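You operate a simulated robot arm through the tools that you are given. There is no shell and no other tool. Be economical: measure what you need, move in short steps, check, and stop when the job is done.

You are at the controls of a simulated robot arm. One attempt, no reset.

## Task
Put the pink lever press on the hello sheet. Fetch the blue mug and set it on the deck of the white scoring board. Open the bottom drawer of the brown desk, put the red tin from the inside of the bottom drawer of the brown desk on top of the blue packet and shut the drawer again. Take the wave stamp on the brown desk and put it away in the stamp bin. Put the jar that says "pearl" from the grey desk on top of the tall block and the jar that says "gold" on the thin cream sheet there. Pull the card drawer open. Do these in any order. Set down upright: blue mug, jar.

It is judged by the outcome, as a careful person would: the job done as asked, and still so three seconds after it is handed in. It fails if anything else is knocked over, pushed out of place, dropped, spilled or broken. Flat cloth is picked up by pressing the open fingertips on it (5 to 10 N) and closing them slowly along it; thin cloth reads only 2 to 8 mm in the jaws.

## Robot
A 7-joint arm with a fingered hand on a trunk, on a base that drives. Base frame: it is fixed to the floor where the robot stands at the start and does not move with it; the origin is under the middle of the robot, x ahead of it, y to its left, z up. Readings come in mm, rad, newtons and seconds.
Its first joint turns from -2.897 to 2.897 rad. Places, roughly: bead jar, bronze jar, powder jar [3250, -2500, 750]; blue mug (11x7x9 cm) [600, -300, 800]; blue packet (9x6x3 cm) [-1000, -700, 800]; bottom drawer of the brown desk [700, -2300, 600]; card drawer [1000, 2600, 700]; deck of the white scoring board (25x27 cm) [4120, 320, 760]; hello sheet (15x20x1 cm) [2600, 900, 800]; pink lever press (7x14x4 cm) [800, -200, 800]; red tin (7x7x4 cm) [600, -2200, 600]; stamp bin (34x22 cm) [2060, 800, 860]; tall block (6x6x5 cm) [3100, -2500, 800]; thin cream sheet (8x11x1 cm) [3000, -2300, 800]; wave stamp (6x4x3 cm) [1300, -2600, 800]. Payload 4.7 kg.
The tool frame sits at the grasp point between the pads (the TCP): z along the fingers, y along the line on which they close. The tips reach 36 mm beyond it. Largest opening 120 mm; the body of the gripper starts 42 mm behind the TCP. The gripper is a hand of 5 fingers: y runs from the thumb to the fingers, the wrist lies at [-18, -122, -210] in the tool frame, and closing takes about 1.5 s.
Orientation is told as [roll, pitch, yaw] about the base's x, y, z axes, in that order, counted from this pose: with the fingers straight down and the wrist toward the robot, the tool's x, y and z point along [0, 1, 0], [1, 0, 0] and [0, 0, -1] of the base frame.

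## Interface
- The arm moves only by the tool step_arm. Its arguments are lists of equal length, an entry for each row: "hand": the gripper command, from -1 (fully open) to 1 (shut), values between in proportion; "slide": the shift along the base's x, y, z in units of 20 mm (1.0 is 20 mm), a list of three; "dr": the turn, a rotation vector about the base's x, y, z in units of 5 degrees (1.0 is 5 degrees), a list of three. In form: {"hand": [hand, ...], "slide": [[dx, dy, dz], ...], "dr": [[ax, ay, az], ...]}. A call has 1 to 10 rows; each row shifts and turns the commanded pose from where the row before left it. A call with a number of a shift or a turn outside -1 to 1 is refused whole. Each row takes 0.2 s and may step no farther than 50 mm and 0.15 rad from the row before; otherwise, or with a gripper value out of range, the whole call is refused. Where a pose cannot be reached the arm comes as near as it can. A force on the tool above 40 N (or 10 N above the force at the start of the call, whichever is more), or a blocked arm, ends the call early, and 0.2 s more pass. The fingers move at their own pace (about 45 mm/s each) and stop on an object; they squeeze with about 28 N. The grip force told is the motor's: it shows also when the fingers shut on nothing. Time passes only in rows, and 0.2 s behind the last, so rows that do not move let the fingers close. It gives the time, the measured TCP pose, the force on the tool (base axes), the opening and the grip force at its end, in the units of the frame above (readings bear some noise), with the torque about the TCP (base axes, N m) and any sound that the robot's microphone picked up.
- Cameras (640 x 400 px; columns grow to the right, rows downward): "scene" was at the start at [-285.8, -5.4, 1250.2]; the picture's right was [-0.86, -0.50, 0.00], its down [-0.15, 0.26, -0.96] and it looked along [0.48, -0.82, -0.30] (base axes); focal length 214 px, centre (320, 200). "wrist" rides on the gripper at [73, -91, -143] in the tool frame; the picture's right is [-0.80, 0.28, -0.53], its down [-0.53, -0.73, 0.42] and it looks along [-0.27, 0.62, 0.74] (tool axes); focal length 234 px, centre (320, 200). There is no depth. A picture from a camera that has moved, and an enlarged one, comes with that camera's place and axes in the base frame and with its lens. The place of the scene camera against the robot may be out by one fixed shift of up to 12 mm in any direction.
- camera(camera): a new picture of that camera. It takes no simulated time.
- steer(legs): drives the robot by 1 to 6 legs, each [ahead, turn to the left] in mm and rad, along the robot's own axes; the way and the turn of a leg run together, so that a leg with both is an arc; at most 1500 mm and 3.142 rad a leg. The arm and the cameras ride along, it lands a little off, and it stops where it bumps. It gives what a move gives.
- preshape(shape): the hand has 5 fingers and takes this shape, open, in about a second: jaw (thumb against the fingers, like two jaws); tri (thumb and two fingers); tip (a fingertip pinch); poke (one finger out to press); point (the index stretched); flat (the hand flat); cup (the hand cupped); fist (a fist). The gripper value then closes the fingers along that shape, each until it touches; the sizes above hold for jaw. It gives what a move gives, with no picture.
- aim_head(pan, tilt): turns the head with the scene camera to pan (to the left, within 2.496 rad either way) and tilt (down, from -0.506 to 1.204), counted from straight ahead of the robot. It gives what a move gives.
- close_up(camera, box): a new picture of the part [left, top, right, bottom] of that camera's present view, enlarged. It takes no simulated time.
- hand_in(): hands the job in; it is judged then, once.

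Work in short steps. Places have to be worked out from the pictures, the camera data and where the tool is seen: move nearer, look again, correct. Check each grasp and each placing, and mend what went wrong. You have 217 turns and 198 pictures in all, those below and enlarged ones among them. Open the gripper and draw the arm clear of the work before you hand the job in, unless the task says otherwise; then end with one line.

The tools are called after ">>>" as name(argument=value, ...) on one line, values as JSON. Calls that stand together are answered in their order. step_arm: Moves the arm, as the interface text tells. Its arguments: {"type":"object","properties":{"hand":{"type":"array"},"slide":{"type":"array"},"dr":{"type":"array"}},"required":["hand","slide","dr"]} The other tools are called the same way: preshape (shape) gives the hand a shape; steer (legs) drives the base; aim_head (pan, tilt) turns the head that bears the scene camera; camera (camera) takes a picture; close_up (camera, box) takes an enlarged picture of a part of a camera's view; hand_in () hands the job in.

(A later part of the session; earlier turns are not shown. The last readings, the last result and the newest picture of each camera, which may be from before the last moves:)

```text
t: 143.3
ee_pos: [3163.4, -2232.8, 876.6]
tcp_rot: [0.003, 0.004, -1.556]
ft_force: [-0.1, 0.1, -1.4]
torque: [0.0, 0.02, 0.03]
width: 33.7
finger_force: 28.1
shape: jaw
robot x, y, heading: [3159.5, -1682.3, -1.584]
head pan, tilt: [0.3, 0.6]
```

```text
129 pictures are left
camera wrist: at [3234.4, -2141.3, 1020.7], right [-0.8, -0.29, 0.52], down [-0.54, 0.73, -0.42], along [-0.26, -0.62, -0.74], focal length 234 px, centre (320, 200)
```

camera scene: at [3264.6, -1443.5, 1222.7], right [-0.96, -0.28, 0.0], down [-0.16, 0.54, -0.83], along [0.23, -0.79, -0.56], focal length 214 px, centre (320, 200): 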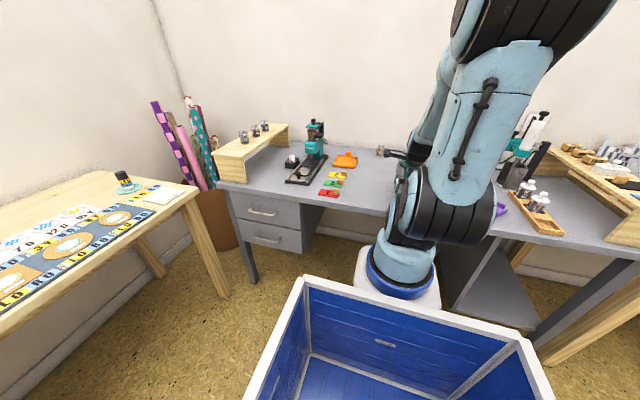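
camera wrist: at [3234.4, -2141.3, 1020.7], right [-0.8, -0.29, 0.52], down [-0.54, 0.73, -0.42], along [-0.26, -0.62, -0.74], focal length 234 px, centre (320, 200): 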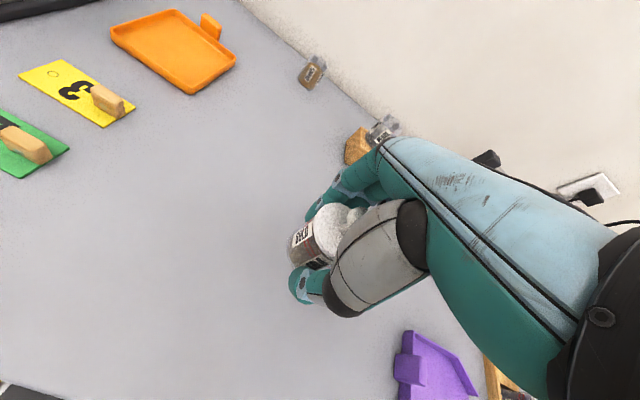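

Held whole. Carry it to the cream sheet.

>>> step_arm(hand=[1, 1, 1, 1, 1, 1, 1, 1], slide=[[-0.75, -0.7, 0], [-0.75, -0.7, 0], [-0.75, -0.7, 0], [-0.75, -0.7, 0], [-0.75, -0.7, 0], [-0.75, -0.7, 0], [-0.75, -0.7, -0.5], [-0.75, -0.7, -0.5]], dr=[[0, 0, 0], [0, 0, 0], [0, 0, 0], [0, 0, 0], [0, 0, 0], [0, 0, 0], [0, 0, 0], [0, 0, 0]])

>>> camera(camera="wrist")

>>> aim_head(pan=-0.4, tilt=0.6)

>>> camera(camera="scene")

```text
t: 145.1
ee_pos: [3044.9, -2345.7, 857.7]
tcp_rot: [0.0, 0.002, -1.558]
ft_force: [-0.3, 0.7, -0.7]
torque: [0.03, 0.0, 0.0]
width: 33.9
finger_force: 28.0
shape: jaw
robot x, y, heading: [3156.6, -1681.9, -1.586]
head pan, tilt: [0.3, 0.6]
```

```text
128 pictures are left
camera wrist: at [3117.2, -2253.6, 1000.8], right [-0.8, -0.29, 0.52], down [-0.54, 0.73, -0.42], along [-0.26, -0.62, -0.74], focal length 234 px, centre (320, 200)
```

wrist: 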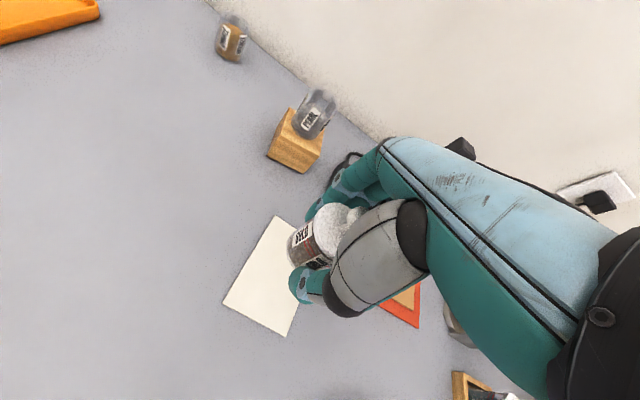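

```text
t: 146.2
ee_pos: [3046.0, -2345.9, 857.2]
tcp_rot: [0.001, 0.006, -1.559]
ft_force: [-0.7, -0.4, 0.4]
torque: [0.01, 0.0, 0.0]
width: 33.8
finger_force: 27.9
shape: jaw
robot x, y, heading: [3154.8, -1685.0, -1.59]
head pan, tilt: [-0.4, 0.6]
```

```text
127 pictures are left
camera scene: at [3204.2, -1439.4, 1222.7], right [-0.91, 0.4, 0.0], down [0.23, 0.52, -0.83], along [-0.33, -0.75, -0.56], focal length 214 px, centre (320, 200)
```

scene: 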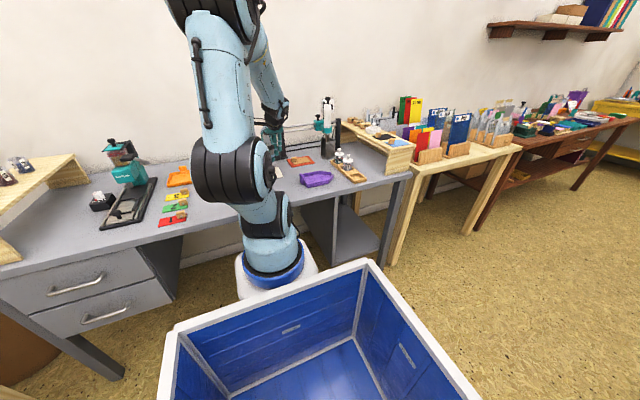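

Sheet centre (3043,-2346) is right below; I lower to contact.

>>> step_arm(hand=[1, 1, 1, 1, 1, 1, 1, 1], slide=[[0, 0, -0.8], [0, 0, -0.8], [0, 0, -0.6], [0, 0, -0.3], [0, 0, -0.2], [0, 0, -0.2], [0, 0, -0.1], [0, 0, -0.1]], dr=[[0, 0, 0], [0, 0, 0], [0, 0, 0], [0, 0, 0], [0, 0, 0], [0, 0, 0], [0, 0, 0], [0, 0, 0]])

```text
t: 148.0
ee_pos: [3042.6, -2343.2, 793.7]
tcp_rot: [0.002, 0.006, -1.558]
ft_force: [0.2, 0.9, -1.2]
torque: [-0.03, -0.03, -0.01]
width: 33.9
finger_force: 27.9
shape: jaw
robot x, y, heading: [3156.2, -1682.9, -1.59]
head pan, tilt: [-0.4, 0.6]
```

>>> step_arm(hand=[1, 1, 1, 1], slide=[[0, 0, -0.08], [0, 0, -0.08], [0, 0, -0.05], [0, 0, 0]], dr=[[0, 0, 0], [0, 0, 0], [0, 0, 0], [0, 0, 0]])

```text
t: 149.0
ee_pos: [3042.1, -2342.9, 791.5]
tcp_rot: [0.002, 0.006, -1.559]
ft_force: [-0.4, -0.5, 2.5]
torque: [-0.11, -0.01, -0.01]
width: 33.7
finger_force: 28.7
shape: jaw
robot x, y, heading: [3157.6, -1684.1, -1.588]
head pan, tilt: [-0.4, 0.6]
```

Light contact. Release and rise.

>>> step_arm(hand=[0.7, 0.4, 0.1, -0.2, -0.5, -0.5, -0.5], slide=[[0, 0, -0.03], [0, 0, 0], [0, 0, 0], [0, 0, 0], [0, 0, 0], [0, 0, 0], [0, 0, 0]], dr=[[0, 0, 0], [0, 0, 0], [0, 0, 0], [0, 0, 0], [0, 0, 0], [0, 0, 0], [0, 0, 0]])

>>> step_arm(hand=[-0.5, -0.5, -0.5, -0.5, -0.5, -0.5, -0.5, -0.5, -0.5, -0.5], slide=[[0, 0, 0.5], [0, 0, 1], [0, 0, 1], [0, 0, 1], [0, 0, 1], [0, 0, 1], [0, 0.2, 1], [0, 0.5, 1], [0, 0.5, 1], [0, 0.5, 1]], dr=[[0, 0, 0], [0, 0, 0], [0, 0, 0], [0, 0, 0], [0, 0, 0], [0, 0, 0], [0, 0, 0], [0, 0, 0], [0, 0, 0], [0, 0, 0]])

>>> camera(camera="wrist")

```text
t: 150.6
ee_pos: [3041.4, -2343.0, 789.5]
tcp_rot: [0.002, 0.003, -1.559]
ft_force: [-1.1, 3.1, 6.5]
torque: [-0.25, 0.07, -0.04]
width: 87.6
finger_force: 0.1
shape: jaw
robot x, y, heading: [3156.8, -1681.3, -1.589]
head pan, tilt: [-0.4, 0.6]
```

```text
t: 152.8
ee_pos: [3043.2, -2309.1, 978.9]
tcp_rot: [0.002, 0.005, -1.559]
ft_force: [-0.4, -0.1, 0.4]
torque: [-0.02, -0.02, 0.0]
width: 89.6
finger_force: 0.1
shape: jaw
robot x, y, heading: [3158.4, -1682.8, -1.584]
head pan, tilt: [-0.4, 0.6]
```

```text
126 pictures are left
camera wrist: at [3114.6, -2217.6, 1121.7], right [-0.8, -0.29, 0.52], down [-0.54, 0.73, -0.42], along [-0.26, -0.62, -0.74], focal length 234 px, centre (320, 200)
```

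wrist: 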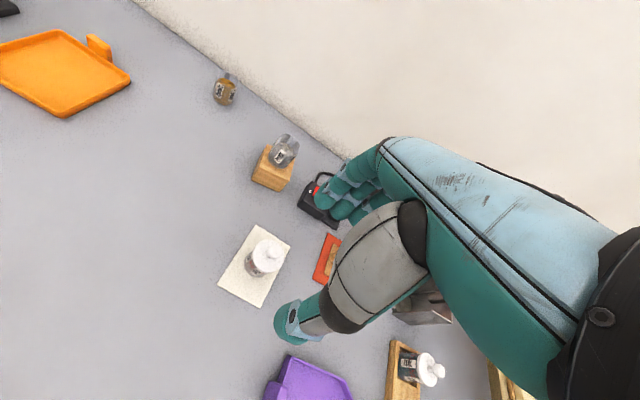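

Both jars are in place. I back away and turn toward the brown desk, looking before driving on.

>>> steer(legs=[[-200, 0], [0, -1.55]])

>>> aim_head(pan=0.2, tilt=0.4)

>>> camera(camera="scene")

```text
t: 158.1
ee_pos: [2527.9, -1406.3, 978.6]
tcp_rot: [0.002, 0.005, -3.07]
ft_force: [-0.5, -0.2, -0.3]
torque: [-0.04, 0.0, 0.0]
width: 89.6
finger_force: 0.0
shape: jaw
robot x, y, heading: [3158.9, -1485.6, -3.102]
head pan, tilt: [-0.4, 0.6]
```

```text
t: 159.1
ee_pos: [2529.2, -1407.2, 978.3]
tcp_rot: [0.003, 0.006, -3.068]
ft_force: [0.6, -0.2, 0.1]
torque: [0.01, 0.03, 0.02]
width: 89.6
finger_force: 0.1
shape: jaw
robot x, y, heading: [3162.2, -1485.7, -3.095]
head pan, tilt: [0.201, 0.4]
```

```text
125 pictures are left
camera scene: at [3400.1, -1577.1, 1240.9], right [-0.24, 0.97, 0.0], down [0.38, 0.09, -0.92], along [-0.89, -0.22, -0.39], focal length 214 px, centre (320, 200)
```

scene: 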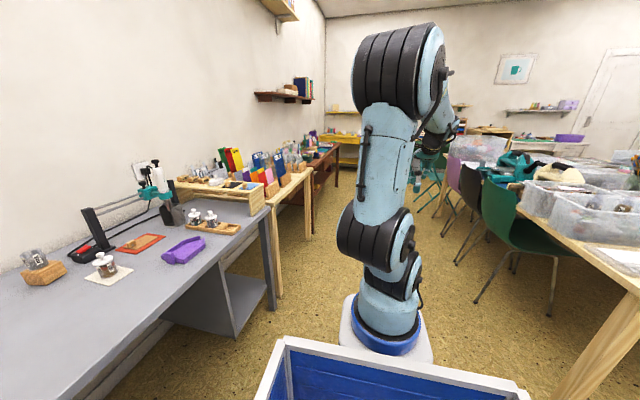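

Clear lane at y≈-1500. I drive along it to the brown desk and turn to face it.

>>> steer(legs=[[1500, -0.04], [600, 0], [0, 1.571]])

>>> aim_head(pan=0, tilt=0.45)

>>> camera(camera="scene")

>>> camera(camera="wrist")

```text
t: 173.2
ee_pos: [1041.7, -2144.8, 978.7]
tcp_rot: [0.001, 0.005, -1.49]
ft_force: [0.0, 0.0, 0.1]
torque: [-0.02, 0.0, 0.0]
width: 89.7
finger_force: 0.0
shape: jaw
robot x, y, heading: [1111.4, -1516.9, -1.521]
head pan, tilt: [0.201, 0.4]
```

```text
t: 173.9
ee_pos: [1041.1, -2144.8, 978.2]
tcp_rot: [0.002, 0.005, -1.489]
ft_force: [-0.6, -0.3, -0.5]
torque: [-0.01, 0.01, -0.01]
width: 89.9
finger_force: 0.0
shape: jaw
robot x, y, heading: [1112.8, -1515.0, -1.518]
head pan, tilt: [0.0, 0.45]
```

```text
124 pictures are left
camera scene: at [1177.0, -1274.5, 1236.3], right [-1.0, -0.05, 0.0], down [-0.02, 0.43, -0.9], along [0.05, -0.9, -0.44], focal length 214 px, centre (320, 200)
```

scene: 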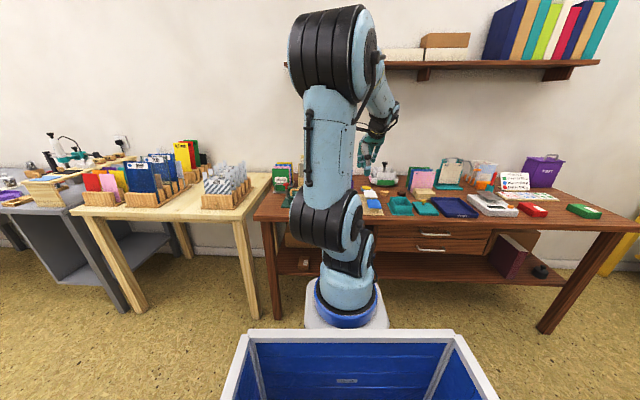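

```text
123 pictures are left
camera wrist: at [1107.0, -2048.7, 1121.6], right [-0.78, -0.35, 0.52], down [-0.59, 0.69, -0.42], along [-0.21, -0.64, -0.74], focal length 234 px, centre (320, 200)
```

wrist: 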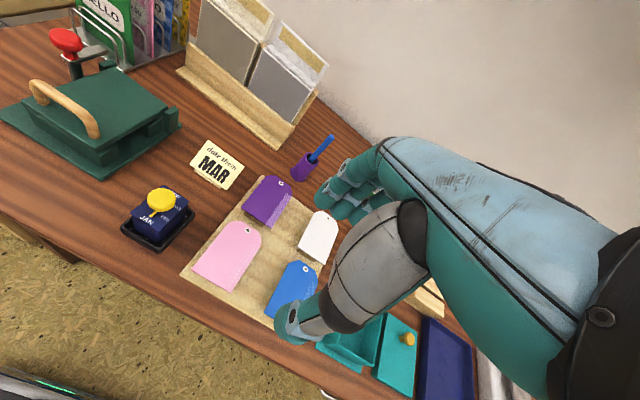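

>>> close_up(camera="scene", box=[380, 150, 640, 312])

>>> close_up(camera="scene", box=[250, 150, 410, 250])

```text
2.46 times, centred on (510, 231) of scene
camera zoom: at [1177.0, -1274.5, 1236.3], right [-1.0, -0.05, 0.0], down [-0.02, 0.43, -0.9], along [0.05, -0.9, -0.44], focal length 528 px, centre (-148, 124)
```

zoom: 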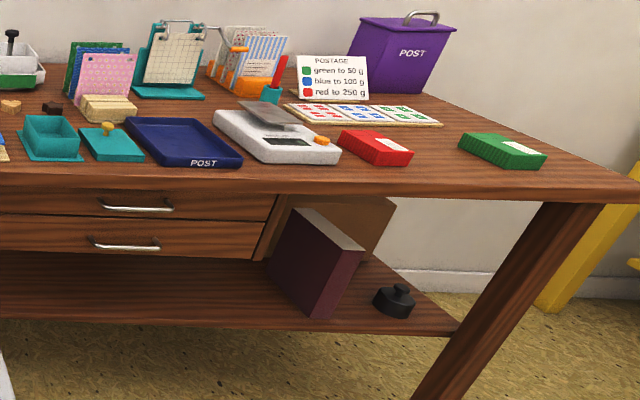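

```text
4.00 times, centred on (330, 200) of scene
camera zoom: at [1177.0, -1274.5, 1236.3], right [-1.0, -0.05, 0.0], down [-0.02, 0.43, -0.9], along [0.05, -0.9, -0.44], focal length 858 px, centre (280, 200)
```

zoom: 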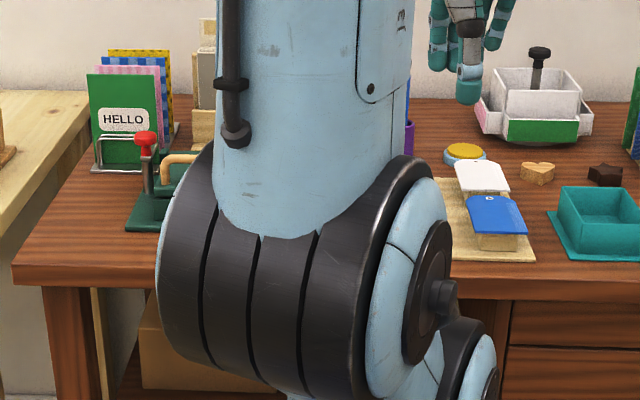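

I see two stacked drawers; the bottom handle is around (711,-2085,600). I reposition in front of it (x≈725), a bit farther back.

>>> steer(legs=[[-130, 0], [0, -1.62], [390, 0], [0, 1.57]])

>>> aim_head(pan=0, tilt=0.6)

>>> camera(camera="scene")

```text
t: 184.9
ee_pos: [660.8, -2035.9, 977.3]
tcp_rot: [0.001, 0.007, -1.474]
ft_force: [0.7, 1.1, 0.0]
torque: [0.01, 0.02, 0.0]
width: 89.6
finger_force: 0.2
shape: jaw
robot x, y, heading: [723.3, -1403.5, -1.508]
head pan, tilt: [0.0, 0.45]
```

```text
t: 185.6
ee_pos: [660.1, -2036.9, 978.1]
tcp_rot: [0.001, 0.005, -1.476]
ft_force: [-0.5, 0.6, 0.5]
torque: [-0.01, -0.02, 0.01]
width: 89.8
finger_force: 0.1
shape: jaw
robot x, y, heading: [723.7, -1404.2, -1.504]
head pan, tilt: [0.0, 0.6]
```

```text
120 pictures are left
camera scene: at [783.7, -1160.8, 1222.8], right [-1.0, -0.07, 0.0], down [-0.04, 0.56, -0.83], along [0.05, -0.82, -0.56], focal length 214 px, centre (320, 200)
```

scene: 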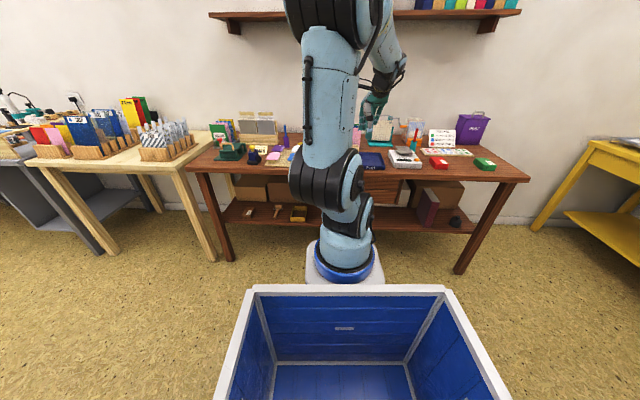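

I square up the heading, then bring the hand down in front of the drawers, pitching the fingers forward.

>>> steer(legs=[[0, -0.065]])

>>> step_arm(hand=[-0.5, -0.5, -0.5, -0.5, -0.5, -0.5, -0.5, -0.5, -0.5, -0.5], slide=[[0.45, 0.4, -1], [0.45, 0.4, -1], [0.45, 0.4, -1], [0.45, 0.4, -1], [0.45, 0.4, -1], [0.45, 0.4, -1], [0.45, 0.4, -1], [0.45, 0.4, -1], [0.45, 0.4, -1], [0.45, 0.4, -1]], dr=[[-1, 0, 0], [-1, 0, 0], [-1, 0, 0], [-1, 0, 0], [-1, 0, 0], [-1, 0, 0], [-1, 0, 0], [-1, 0, 0], [-1, 0, 0], [-1, 0, 0]])

>>> camera(camera="wrist")

>>> camera(camera="scene")

```text
t: 186.4
ee_pos: [620.7, -2031.1, 976.8]
tcp_rot: [0.002, 0.004, -1.538]
ft_force: [0.3, 0.4, 0.6]
torque: [-0.01, 0.0, 0.0]
width: 89.8
finger_force: 0.0
shape: jaw
robot x, y, heading: [720.2, -1403.0, -1.575]
head pan, tilt: [0.0, 0.6]
```

```text
t: 188.8
ee_pos: [677.6, -2003.3, 872.5]
tcp_rot: [-0.232, -1.008, -1.361]
ft_force: [0.7, -0.2, -0.4]
torque: [0.03, -0.03, -0.01]
width: 90.2
finger_force: 0.0
shape: jaw
out of reach, approached as far as the arm can: row 10
robot x, y, heading: [720.0, -1398.6, -1.567]
head pan, tilt: [0.0, 0.6]
stopped in row 10: the arm was blocked; the commanded pose is now the measured one
```

```text
119 pictures are left
camera wrist: at [748.0, -1832.1, 860.4], right [-0.74, 0.29, 0.61], down [-0.63, 0.01, -0.77], along [-0.24, -0.96, 0.18], focal length 234 px, centre (320, 200)
```

wrist: 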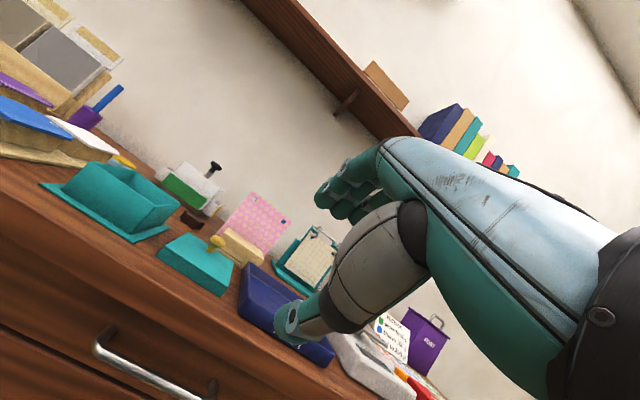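

```text
118 pictures are left
camera scene: at [799.4, -1165.4, 1222.7], right [-1.0, 0.0, 0.0], down [0.0, 0.56, -0.83], along [0.0, -0.83, -0.56], focal length 214 px, centre (320, 200)
```

scene: 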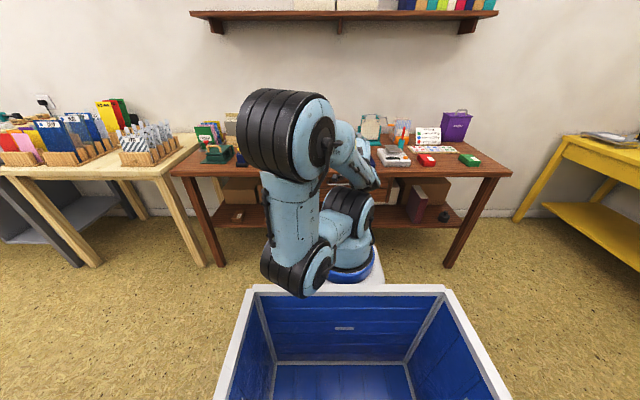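

The pose was too close to the robot. I back the base up 180 mm and move the arm forward and down at the present tilt.

>>> steer(legs=[[-180, 0]])

>>> step_arm(hand=[-0.5, -0.5, -0.5, -0.5, -0.5, -0.5, -0.5, -0.5, -0.5, -0.5], slide=[[0, -0.8, 0], [0, -0.8, 0], [0, -0.8, -0.3], [0, -0.8, -0.6], [0, -0.8, -0.8], [0, -0.6, -1], [0, -0.4, -1], [0, 0, -1], [0, 0, -1], [0, 0, -1]], dr=[[0, 0, 0], [0, 0, 0], [0, 0, 0], [0, 0, 0], [0, 0, 0], [0, 0, 0], [0, 0, 0], [0, 0, 0], [0, 0, 0], [0, 0, 0]])

>>> camera(camera="wrist")

>>> camera(camera="scene")

```text
t: 190.0
ee_pos: [676.4, -1893.2, 873.2]
tcp_rot: [-0.232, -1.013, -1.363]
ft_force: [0.1, -0.2, 0.0]
torque: [0.0, 0.02, -0.02]
width: 90.0
finger_force: 0.0
shape: jaw
robot x, y, heading: [722.9, -1291.2, -1.568]
head pan, tilt: [0.0, 0.6]
stopped in leg 1: the robot was blocked; the commanded pose is now the measured one
```

```text
t: 192.2
ee_pos: [646.5, -1973.7, 772.3]
tcp_rot: [-0.224, -1.006, -1.365]
ft_force: [0.1, 0.9, -0.7]
torque: [0.02, -0.02, 0.02]
width: 90.1
finger_force: 0.0
shape: jaw
out of reach, approached as far as the arm can: row 7, 8, 9, 10
robot x, y, heading: [723.8, -1291.5, -1.57]
head pan, tilt: [0.0, 0.6]
```

```text
117 pictures are left
camera wrist: at [716.5, -1803.3, 760.9], right [-0.74, 0.29, 0.61], down [-0.63, 0.01, -0.78], along [-0.23, -0.96, 0.17], focal length 234 px, centre (320, 200)
```

wrist: 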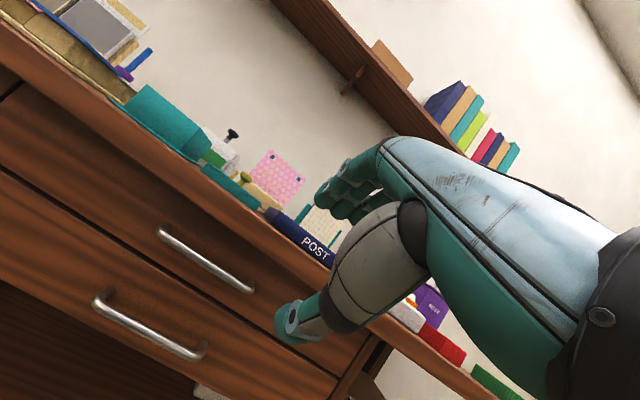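

```text
116 pictures are left
camera scene: at [799.4, -1056.0, 1222.7], right [-1.0, 0.0, 0.0], down [0.0, 0.56, -0.83], along [0.0, -0.83, -0.56], focal length 214 px, centre (320, 200)
```

scene: 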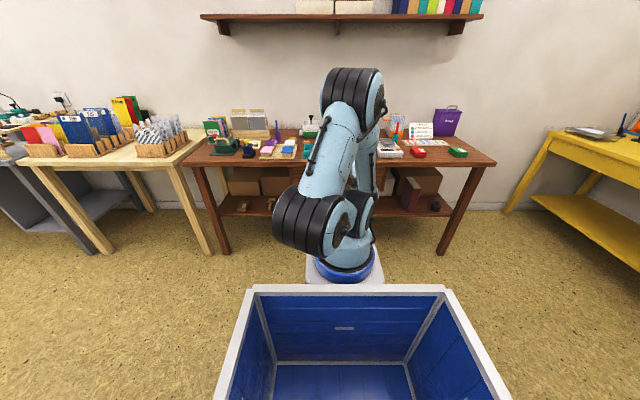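

Bumped something behind when backing (I'll check that). The wrist-low pose is unreachable for this arm, so I'll roll the hand 180° about its pointing axis (thumb on top, wrist high). First check behind.

>>> aim_head(pan=2.4, tilt=0.6)

>>> camera(camera="scene")

>>> step_arm(hand=[-0.5, -0.5, -0.5, -0.5, -0.5, -0.5, -0.5, -0.5, -0.5, -0.5], slide=[[0, 0, 0.8], [0, 0, 0.8], [0, 0, 0.8], [0, 0, 0.8], [0, 0, 0.8], [0, 0, 0], [0, 0, 0], [0, 0, 0], [0, 0, 0], [0, 0, 0]], dr=[[0, 1, 0.6], [0, 1, 0.6], [0, 1, 0.6], [0, 1, 0.6], [0, 1, 0.6], [0, 1, 0.6], [0, 1, 0.6], [0, 1, 0.6], [0, 1, 0.6], [0, 1, 0.6]])

```text
t: 194.4
ee_pos: [646.5, -1974.4, 773.0]
tcp_rot: [-0.223, -1.007, -1.366]
ft_force: [0.3, 0.7, -0.9]
torque: [0.0, 0.0, -0.01]
width: 89.8
finger_force: 0.0
shape: jaw
robot x, y, heading: [723.9, -1293.0, -1.571]
head pan, tilt: [2.4, 0.6]
```

```text
115 pictures are left
camera scene: at [859.1, -902.4, 1222.7], right [0.74, -0.68, 0.0], down [-0.38, -0.42, -0.83], along [0.56, 0.61, -0.56], focal length 214 px, centre (320, 200)
```

scene: 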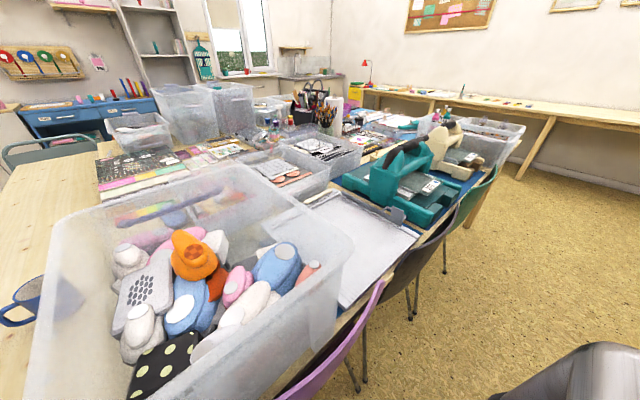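

```text
t: 196.6
ee_pos: [648.9, -1968.7, 869.9]
tcp_rot: [-1.03, -0.371, -0.253]
ft_force: [0.3, 0.4, -1.0]
torque: [0.01, 0.01, 0.0]
width: 89.9
finger_force: 0.0
shape: jaw
out of reach, approached as far as the arm can: row 9, 10
robot x, y, heading: [724.0, -1292.6, -1.575]
head pan, tilt: [2.4, 0.6]
```

>>> step_arm(hand=[-0.5, -0.5, -0.5, -0.5, -0.5, -0.5, -0.5, -0.5], slide=[[0, 0.5, 0.3], [0, 0.5, 0.3], [0, 0.5, 0.3], [0, 0.5, 0.3], [0, 0.5, 0], [0, 0.5, 0], [0, 0, 0], [0, 0, 0]], dr=[[0, 1, 0.6], [0, 1, 0.6], [0, 1, 0.6], [0, 1, 0.6], [0, 1, 0.6], [0, 1, 0.6], [0, 1, 0.6], [0, 1, 0.6]])

>>> aim_head(pan=-2.3, tilt=0.8)

>>> camera(camera="scene")

```text
t: 198.4
ee_pos: [684.3, -1939.2, 955.9]
tcp_rot: [-1.049, 0.323, 0.187]
ft_force: [-0.1, -0.5, 0.0]
torque: [0.01, 0.01, 0.03]
width: 89.9
finger_force: 0.0
shape: jaw
out of reach, approached as far as the arm can: row 1, 2, 3, 4, 5, 6, 7, 8
robot x, y, heading: [724.8, -1295.1, -1.575]
head pan, tilt: [2.4, 0.6]
```

```text
t: 202.1
ee_pos: [683.9, -1939.2, 956.6]
tcp_rot: [-1.051, 0.322, 0.186]
ft_force: [-0.8, -0.8, -0.1]
torque: [0.0, 0.01, -0.01]
width: 89.7
finger_force: 0.1
shape: jaw
robot x, y, heading: [716.4, -1295.3, -1.571]
head pan, tilt: [-2.3, 0.799]
```

```text
114 pictures are left
camera scene: at [739.2, -913.9, 1205.9], right [0.67, 0.75, 0.0], down [0.53, -0.48, -0.7], along [-0.52, 0.46, -0.72], focal length 214 px, centre (320, 200)
```

scene: 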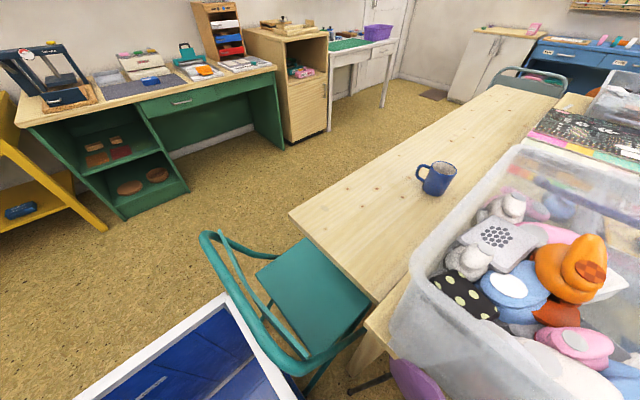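

The base had stopped against the teal chair (still standing); I won't back any farther. The roll is out of joint range. New idea: keep the hand pointing down and hook the handle with a stretched index finger. I restore the hand orientation.

>>> step_arm(hand=[-0.5, -0.5, -0.5, -0.5, -0.5, -0.5, -0.5, -0.5, -0.5, -0.5], slide=[[0, 0, 0], [0, 0, 0], [0, 0, 0], [0, 0, 0], [0, 0, 0], [0, 0, 0], [0, 0, 0], [0, 0, 0], [0, 0, 0], [0, 0, 0]], dr=[[0.407, -0.589, -0.988], [0.407, -0.589, -0.988], [0.407, -0.589, -0.988], [0.407, -0.589, -0.988], [0.407, -0.589, -0.988], [0.407, -0.589, -0.988], [0.407, -0.589, -0.988], [0.407, -0.589, -0.988], [0.407, -0.589, -0.988], [0.407, -0.589, -0.988]])

>>> step_arm(hand=[-0.5, -0.5, -0.5, -0.5, -0.5, -0.5, -0.5, -0.5, -0.5, -0.5], slide=[[0, 0, 0], [0, 0, 0], [0, 0, 0], [0, 0, 0], [0, 0, 0], [0, 0, 0], [0, 0, 0], [0, 0, 0], [0, 0, 0], [0, 0, 0]], dr=[[0.407, -0.589, -0.988], [0.407, -0.589, -0.988], [0.407, -0.589, -0.988], [0.407, -0.589, -0.988], [0.407, -0.589, -0.988], [0.407, -0.589, -0.988], [0.407, -0.589, -0.988], [0.407, -0.589, -0.988], [0.407, -0.589, -0.988], [0.407, -0.589, -0.988]])

>>> preshape(shape="point")

>>> camera(camera="wrist")

>>> aim_head(pan=-0.1, tilt=0.5)

>>> camera(camera="scene")

```text
t: 204.3
ee_pos: [683.4, -1937.6, 956.4]
tcp_rot: [-0.605, -0.091, -0.648]
ft_force: [0.0, -0.4, 0.0]
torque: [0.01, 0.0, 0.0]
width: 90.0
finger_force: 0.2
shape: jaw
robot x, y, heading: [720.8, -1287.9, -1.568]
head pan, tilt: [-2.3, 0.799]
```

```text
t: 206.5
ee_pos: [684.0, -1937.1, 957.4]
tcp_rot: [-0.011, -0.001, -1.569]
ft_force: [1.1, -0.5, 0.3]
torque: [-0.03, 0.01, 0.01]
width: 89.6
finger_force: 0.0
shape: jaw
robot x, y, heading: [720.7, -1295.1, -1.572]
head pan, tilt: [-2.3, 0.799]
```

```text
t: 207.4
ee_pos: [684.0, -1939.5, 957.9]
tcp_rot: [-0.01, -0.004, -1.569]
ft_force: [0.6, -0.3, 0.3]
torque: [0.03, 0.01, 0.02]
width: 114.1
finger_force: 0.0
shape: point
robot x, y, heading: [724.4, -1293.0, -1.572]
head pan, tilt: [-2.3, 0.799]
```

```text
113 pictures are left
camera wrist: at [758.4, -1846.2, 1099.5], right [-0.8, -0.28, 0.54], down [-0.54, 0.73, -0.42], along [-0.27, -0.62, -0.73], focal length 234 px, centre (320, 200)
```

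wrist: 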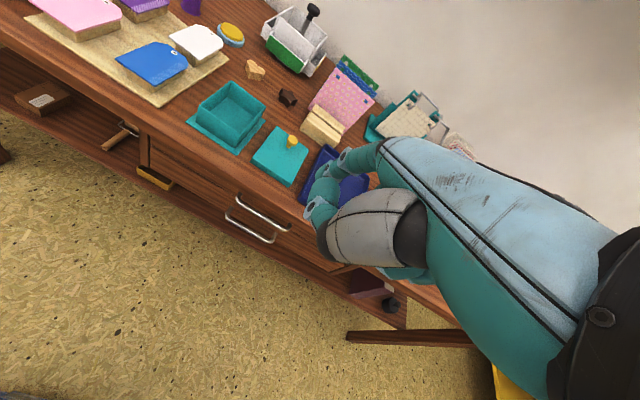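

```text
t: 209.5
ee_pos: [683.9, -1938.7, 957.6]
tcp_rot: [-0.012, -0.003, -1.567]
ft_force: [0.1, 0.6, 0.0]
torque: [0.0, -0.02, 0.03]
width: 114.0
finger_force: 0.0
shape: point
robot x, y, heading: [721.8, -1289.2, -1.573]
head pan, tilt: [-0.099, 0.499]
```

```text
112 pictures are left
camera scene: at [790.4, -1058.1, 1231.8], right [-0.99, 0.1, 0.0], down [0.05, 0.48, -0.88], along [-0.09, -0.87, -0.48], focal length 214 px, centre (320, 200)
```

scene: 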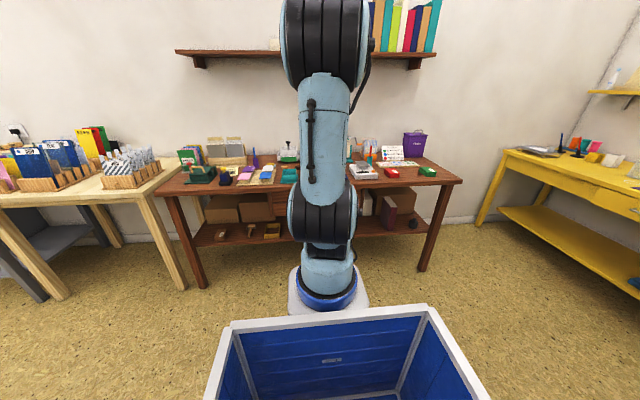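

>>> close_up(camera="wrist", box=[210, 120, 450, 290])

>>> close_up(camera="scene", box=[270, 130, 390, 220])

```text
2.35 times, centred on (330, 205) of wrist
camera zoom: at [758.4, -1846.2, 1099.5], right [-0.8, -0.28, 0.54], down [-0.54, 0.73, -0.42], along [-0.27, -0.62, -0.73], focal length 551 px, centre (296, 188)
```

zoom: 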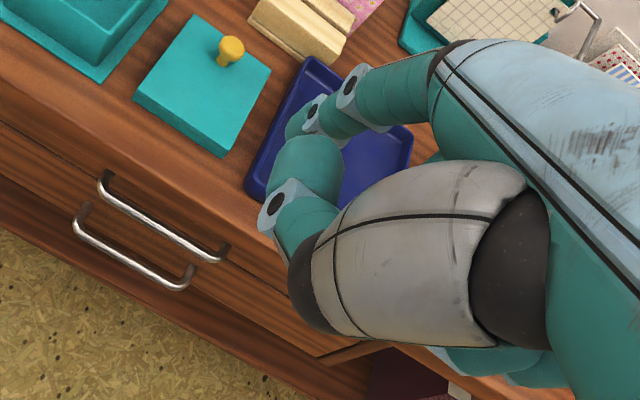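

```text
4.44 times, centred on (330, 175) of scene
camera zoom: at [790.4, -1058.1, 1231.8], right [-0.99, 0.1, 0.0], down [0.05, 0.48, -0.88], along [-0.09, -0.87, -0.48], focal length 953 px, centre (276, 311)
```

zoom: 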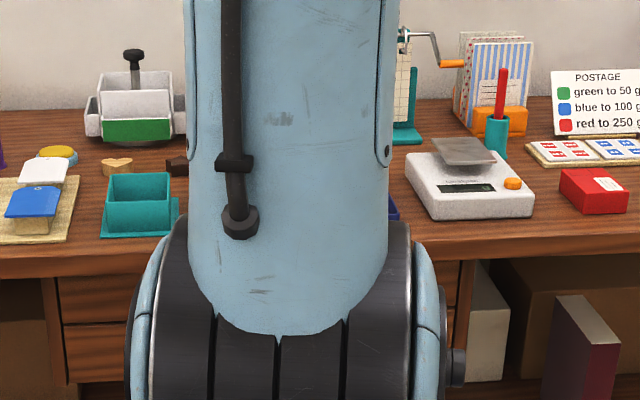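

I choose the three-finger shape with a 25° forward tilt: fingers go behind the bar, thumb in front below. Lower the arm first, then drive in.

>>> preshape(shape="tri")

>>> step_arm(hand=[-0.2, -0.2, -0.2, -0.2, -0.2, -0.2, -0.2, -0.2, -0.2, -0.2], slide=[[0, 0.5, -1], [0, 0.5, -1], [0, 0.5, -1], [0, 0.5, -1], [0, 0.5, -1], [0, 0.5, -1], [0, 0.5, -1], [0, 0.5, -1], [0, 0.5, -1], [0, 0.5, -1]], dr=[[-0.5, 0, 0], [-0.5, 0, 0], [-0.5, 0, 0], [-0.5, 0, 0], [-0.5, 0, 0], [-0.5, 0, 0], [-0.5, 0, 0], [-0.5, 0, 0], [-0.5, 0, 0], [-0.5, 0, 0]])

>>> step_arm(hand=[-0.2, -0.2, -0.2, -0.2, -0.2, -0.2], slide=[[0, 0, -1], [0, 0, -1], [0, 0, -1], [0, 0, -1], [0, 0, -1], [0, 0, -1]], dr=[[0, 0, 0], [0, 0, 0], [0, 0, 0], [0, 0, 0], [0, 0, 0], [0, 0, 0]])

>>> camera(camera="wrist")

```text
t: 210.4
ee_pos: [684.1, -1938.3, 958.0]
tcp_rot: [-0.011, -0.004, -1.568]
ft_force: [-0.4, -0.5, 0.7]
torque: [0.03, 0.02, 0.02]
width: 119.8
finger_force: 0.1
shape: tri
robot x, y, heading: [722.6, -1296.8, -1.569]
head pan, tilt: [-0.099, 0.499]
```

```text
t: 212.6
ee_pos: [683.5, -1840.8, 761.3]
tcp_rot: [-0.016, -0.445, -1.565]
ft_force: [-0.7, -0.5, 0.3]
torque: [0.02, 0.01, -0.01]
width: 72.6
finger_force: 0.0
shape: tri
robot x, y, heading: [726.9, -1293.7, -1.571]
head pan, tilt: [-0.099, 0.499]
```

```text
t: 213.9
ee_pos: [651.0, -1897.2, 742.4]
tcp_rot: [-0.121, -0.595, -1.514]
ft_force: [-1.1, 0.6, -0.7]
torque: [-0.03, -0.01, 0.01]
width: 72.5
finger_force: 0.0
shape: tri
robot x, y, heading: [724.7, -1296.5, -1.569]
head pan, tilt: [-0.099, 0.499]
stopped in row 6: the arm was blocked; the commanded pose is now the measured one
```

```text
109 pictures are left
camera wrist: at [732.6, -1741.6, 801.9], right [-0.74, 0.07, 0.67], down [-0.6, 0.37, -0.71], along [-0.3, -0.93, -0.23], focal length 234 px, centre (320, 200)
```

wrist: 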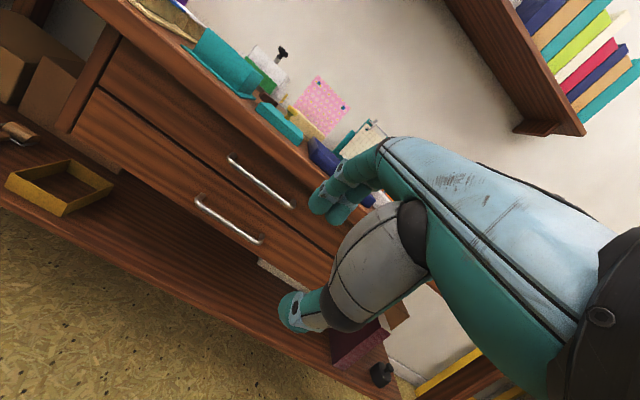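

The arm folded too near its base; I extend outward while lowering.

>>> step_arm(hand=[-0.2, -0.2, -0.2, -0.2, -0.2, -0.2, -0.2, -0.2], slide=[[0.5, -0.8, 0], [0.5, -0.8, 0], [0.5, -0.8, -0.5], [0.5, -0.8, -0.8], [0, -0.8, -1], [0, -0.4, -1], [0, 0, -1], [0, 0, -1]], dr=[[0.5, 0, 0], [0.5, 0, 0], [0.5, 0, 0], [0.5, 0, 0], [0, 0, 0], [0, 0, 0], [0, 0, 0], [0, 0, 0]])

>>> camera(camera="wrist")

```text
t: 215.7
ee_pos: [690.8, -1976.0, 694.7]
tcp_rot: [-0.104, -0.417, -1.518]
ft_force: [-0.9, 0.0, 0.6]
torque: [0.03, 0.02, 0.01]
width: 72.2
finger_force: 0.1
shape: tri
out of reach, approached as far as the arm can: row 6, 7, 8
robot x, y, heading: [720.9, -1293.3, -1.573]
head pan, tilt: [-0.099, 0.499]
```

```text
108 pictures are left
camera wrist: at [771.9, -1833.1, 780.9], right [-0.74, -0.05, 0.67], down [-0.6, 0.49, -0.63], along [-0.3, -0.87, -0.39], focal length 234 px, centre (320, 200)
```

wrist: 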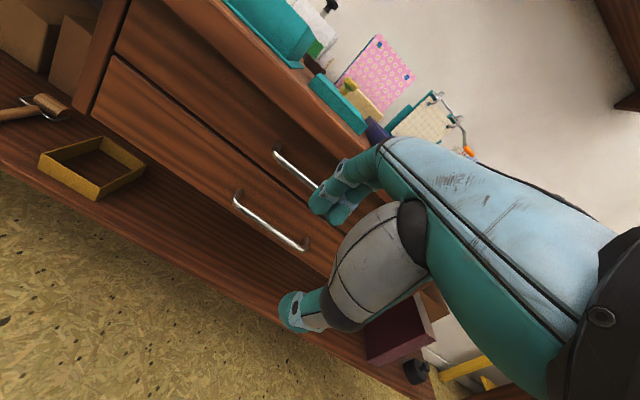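

Joint limits get looser farther out and with less tilt. I test lowering with about 10° tilt here.

>>> step_arm(hand=[-0.2, -0.2, -0.2, -0.2, -0.2, -0.2, -0.2, -0.2, -0.2], slide=[[0.4, -0.5, 0], [0, 0, -0.3], [0, 0, -0.5], [0, 0, -1], [0, 0, -1], [0, 0, -1], [0, 0, -0.5], [0, 0, -0.5], [0, 0, 0]], dr=[[1, 0, 0], [1, 0, 0], [0.8, 0, 0], [0, 0, 0], [0, 0, 0], [0, 0, 0], [0, 0, 0], [0, 0, 0], [0, 0, 0]])

>>> camera(camera="wrist")

```text
t: 217.7
ee_pos: [701.4, -1986.7, 628.4]
tcp_rot: [-0.072, -0.17, -1.528]
ft_force: [-0.2, 0.7, -0.2]
torque: [0.03, 0.01, -0.01]
width: 72.5
finger_force: 0.1
shape: tri
out of reach, approached as far as the arm can: row 5, 6, 7, 8
robot x, y, heading: [720.0, -1288.8, -1.572]
head pan, tilt: [-0.099, 0.499]
```

```text
107 pictures are left
camera wrist: at [779.9, -1871.0, 749.7], right [-0.76, -0.21, 0.62], down [-0.59, 0.63, -0.5], along [-0.29, -0.75, -0.6], focal length 234 px, centre (320, 200)
```

wrist: 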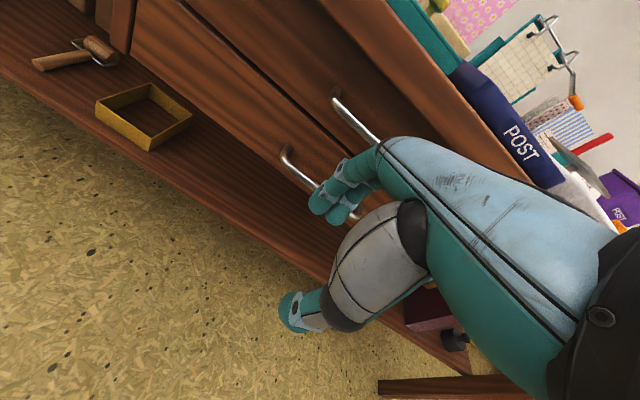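

Lowering works better with less tilt and longer reach, but the chair is behind me. I'll raise the arm, and re-park west of the chair (x≈250), reaching diagonally, so I can back up freely.

>>> step_arm(hand=[-0.2, -0.2, -0.2, -0.2, -0.2, -0.2, -0.2, -0.2, -0.2, -0.2], slide=[[0, 0.4, 1], [0, 0.4, 1], [0, 0.4, 1], [0, 0.4, 1], [0, 0.5, 1], [0, 0.5, 1], [0, 0.5, 1], [0, 0.5, 1], [0, 0.5, 1], [0, 0.5, 1]], dr=[[0, 0, 0], [0, 0, 0], [0, 0, 0], [0, 0, 0], [0, 0, 0], [0, 0, 0], [0, 0, 0], [0, 0, 0], [0, 0, 0], [0, 0, 0]])

>>> steer(legs=[[120, 0], [0, -1.571], [470, 0], [0, 1.571]])

>>> aim_head(pan=0.5, tilt=0.5)

>>> camera(camera="scene")

```text
t: 219.9
ee_pos: [699.6, -1894.9, 829.4]
tcp_rot: [-0.095, -0.176, -1.521]
ft_force: [-0.3, -0.3, 0.0]
torque: [0.0, 0.02, 0.04]
width: 72.3
finger_force: 0.2
shape: tri
robot x, y, heading: [723.1, -1294.1, -1.573]
head pan, tilt: [-0.099, 0.499]
```

```text
t: 231.0
ee_pos: [228.1, -2032.7, 830.6]
tcp_rot: [-0.096, -0.173, -1.539]
ft_force: [0.2, -0.2, 0.7]
torque: [-0.01, -0.01, 0.0]
width: 72.3
finger_force: 0.0
shape: tri
robot x, y, heading: [256.2, -1429.7, -1.587]
head pan, tilt: [-0.099, 0.499]
```

```text
t: 232.0
ee_pos: [228.3, -2030.5, 828.2]
tcp_rot: [-0.096, -0.175, -1.539]
ft_force: [-0.2, 0.2, 0.3]
torque: [0.03, 0.02, 0.0]
width: 72.4
finger_force: 0.0
shape: tri
robot x, y, heading: [258.3, -1427.2, -1.59]
head pan, tilt: [0.499, 0.499]
```

```text
106 pictures are left
camera scene: at [384.5, -1186.0, 1231.8], right [-0.89, -0.46, 0.0], down [-0.22, 0.42, -0.88], along [0.41, -0.78, -0.48], focal length 214 px, centre (320, 200)
```

scene: 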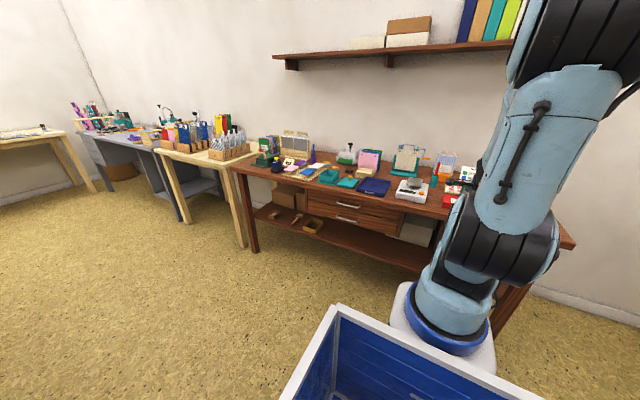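

Good view of the drawers here. I swing the arm over to x≈700 keeping the hand's orientation.

>>> step_arm(hand=[-0.2, -0.2, -0.2, -0.2, -0.2, -0.2, -0.2, -0.2, -0.2, -0.2], slide=[[1, 0.3, 0], [1, 0.3, 0], [1, 0.3, 0], [1, 0.3, 0], [1, 0.3, 0], [1, 0.3, 0], [1, 0, 0], [1, 0, 0], [1, 0, 0], [1, 0, 0]], dr=[[0, 0, 0], [0, 0, 0], [0, 0, 0], [0, 0, 0], [0, 0, 0], [0, 0, 0], [0, 0, 0], [0, 0, 0], [0, 0, 0], [0, 0, 0]])

>>> steer(legs=[[-130, 0.019]])

>>> step_arm(hand=[-0.2, -0.2, -0.2, -0.2, -0.2, -0.2, -0.2, -0.2, -0.2, -0.2], slide=[[1, -0.4, 0], [1, -0.4, 0], [1, -0.4, 0], [1, -0.4, 0], [1, -0.4, 0], [1, -0.4, 0], [1, -0.4, 0], [1, -0.4, 0], [1, -0.4, 0], [1, -0.4, 0]], dr=[[0, 0, 0], [0, 0, 0], [0, 0, 0], [0, 0, 0], [0, 0, 0], [0, 0, 0], [0, 0, 0], [0, 0, 0], [0, 0, 0], [0, 0, 0]])

>>> camera(camera="wrist")

>>> camera(camera="scene")

```text
t: 234.2
ee_pos: [428.9, -1993.9, 829.8]
tcp_rot: [-0.093, -0.174, -1.542]
ft_force: [-0.3, 0.2, 0.1]
torque: [0.01, -0.02, -0.01]
width: 72.4
finger_force: 0.1
shape: tri
robot x, y, heading: [257.1, -1428.9, -1.584]
head pan, tilt: [0.499, 0.499]
```

```text
t: 235.5
ee_pos: [442.1, -1858.9, 829.7]
tcp_rot: [-0.097, -0.176, -1.518]
ft_force: [-0.1, 0.2, -0.2]
torque: [0.01, -0.01, 0.01]
width: 72.5
finger_force: 0.0
shape: tri
robot x, y, heading: [261.1, -1296.0, -1.565]
head pan, tilt: [0.499, 0.499]
```

```text
t: 237.7
ee_pos: [641.1, -1938.6, 830.6]
tcp_rot: [-0.096, -0.174, -1.518]
ft_force: [0.2, -0.1, 0.5]
torque: [-0.01, 0.01, -0.03]
width: 72.2
finger_force: 0.1
shape: tri
robot x, y, heading: [260.4, -1296.1, -1.568]
head pan, tilt: [0.499, 0.499]
```

```text
105 pictures are left
camera wrist: at [722.1, -1821.3, 947.6], right [-0.74, -0.21, 0.64], down [-0.6, 0.63, -0.49], along [-0.3, -0.75, -0.59], focal length 234 px, centre (320, 200)
```

wrist: 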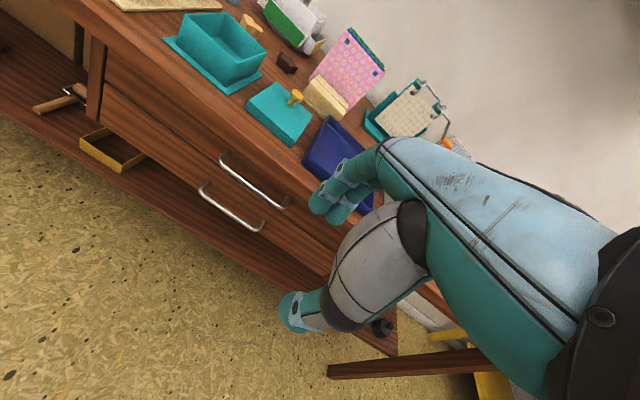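

```text
104 pictures are left
camera scene: at [379.8, -1050.6, 1231.8], right [-0.88, -0.48, 0.0], down [-0.23, 0.42, -0.88], along [0.42, -0.77, -0.48], focal length 214 px, centre (320, 200)
```

scene: 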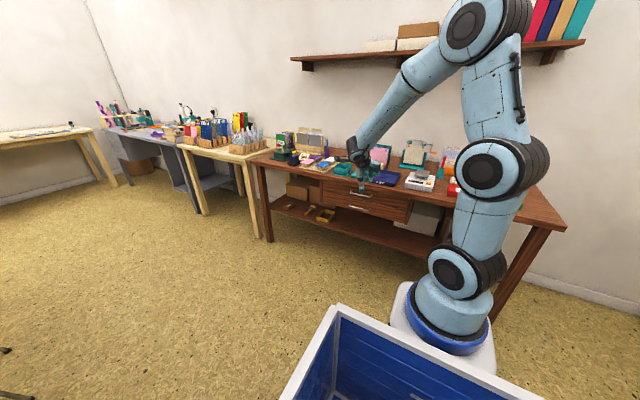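

The layout is good here. Handle at about (703,-2078,597). I back up a touch more for reach, tilt to 30° and lower in front of the handles with a small opening.

>>> steer(legs=[[-40, 0]])

>>> step_arm(hand=[0.3, 0.3, 0.3, 0.3, 0.3, 0.3, 0.3, 0.3, 0.3, 0.3], slide=[[0.28, -0.5, -0.85], [0.28, -0.5, -0.85], [0.28, -0.5, -0.85], [0.28, -0.5, -0.85], [0.28, -0.5, -0.85], [0.28, -0.5, -0.85], [0.28, -0.5, -0.85], [0.28, -0.5, -0.85], [0.28, -0.5, -0.85], [0.28, -0.5, -0.85]], dr=[[-0.4, 0, 0], [-0.4, 0, 0], [-0.4, 0, 0], [-0.4, 0, 0], [-0.4, 0, 0], [-0.4, 0, 0], [-0.4, 0, 0], [-0.4, 0, 0], [-0.4, 0, 0], [-0.4, 0, 0]])

>>> camera(camera="wrist")

>>> close_up(camera="scene", box=[310, 140, 450, 230])

```text
t: 238.4
ee_pos: [641.1, -1931.5, 831.4]
tcp_rot: [-0.096, -0.175, -1.519]
ft_force: [0.1, 0.1, 0.1]
torque: [0.02, -0.02, 0.0]
width: 72.4
finger_force: 0.0
shape: tri
robot x, y, heading: [257.5, -1292.6, -1.567]
head pan, tilt: [0.499, 0.499]
stopped in leg 1: the robot was blocked; the commanded pose is now the measured one
```

```text
t: 240.6
ee_pos: [697.7, -2031.0, 660.6]
tcp_rot: [-0.117, -0.523, -1.509]
ft_force: [-0.8, 12.2, 1.3]
torque: [-0.22, -0.01, -0.17]
width: 39.8
finger_force: 0.0
shape: tri
robot x, y, heading: [259.4, -1292.7, -1.561]
head pan, tilt: [0.499, 0.499]
```

```text
103 pictures are left
camera wrist: at [778.7, -1879.6, 730.2], right [-0.74, 0.02, 0.67], down [-0.61, 0.42, -0.68], along [-0.3, -0.91, -0.3], focal length 234 px, centre (320, 200)
```

wrist: 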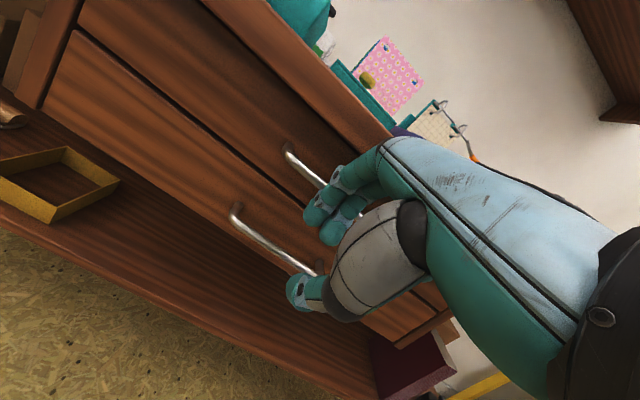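

```text
4.44 times, centred on (380, 185) of scene
camera zoom: at [379.6, -1042.5, 1231.7], right [-0.87, -0.48, 0.0], down [-0.23, 0.42, -0.88], along [0.43, -0.77, -0.48], focal length 953 px, centre (53, 267)
```

zoom: 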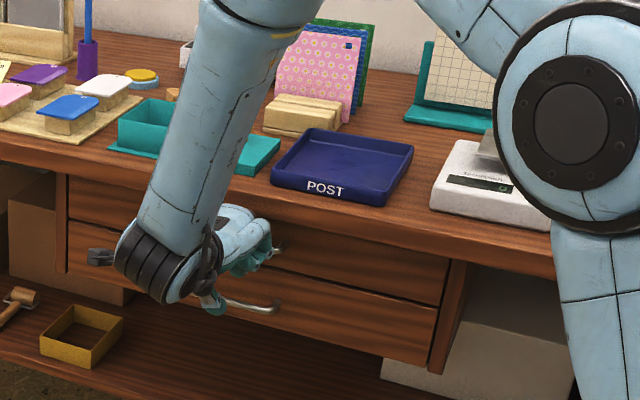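

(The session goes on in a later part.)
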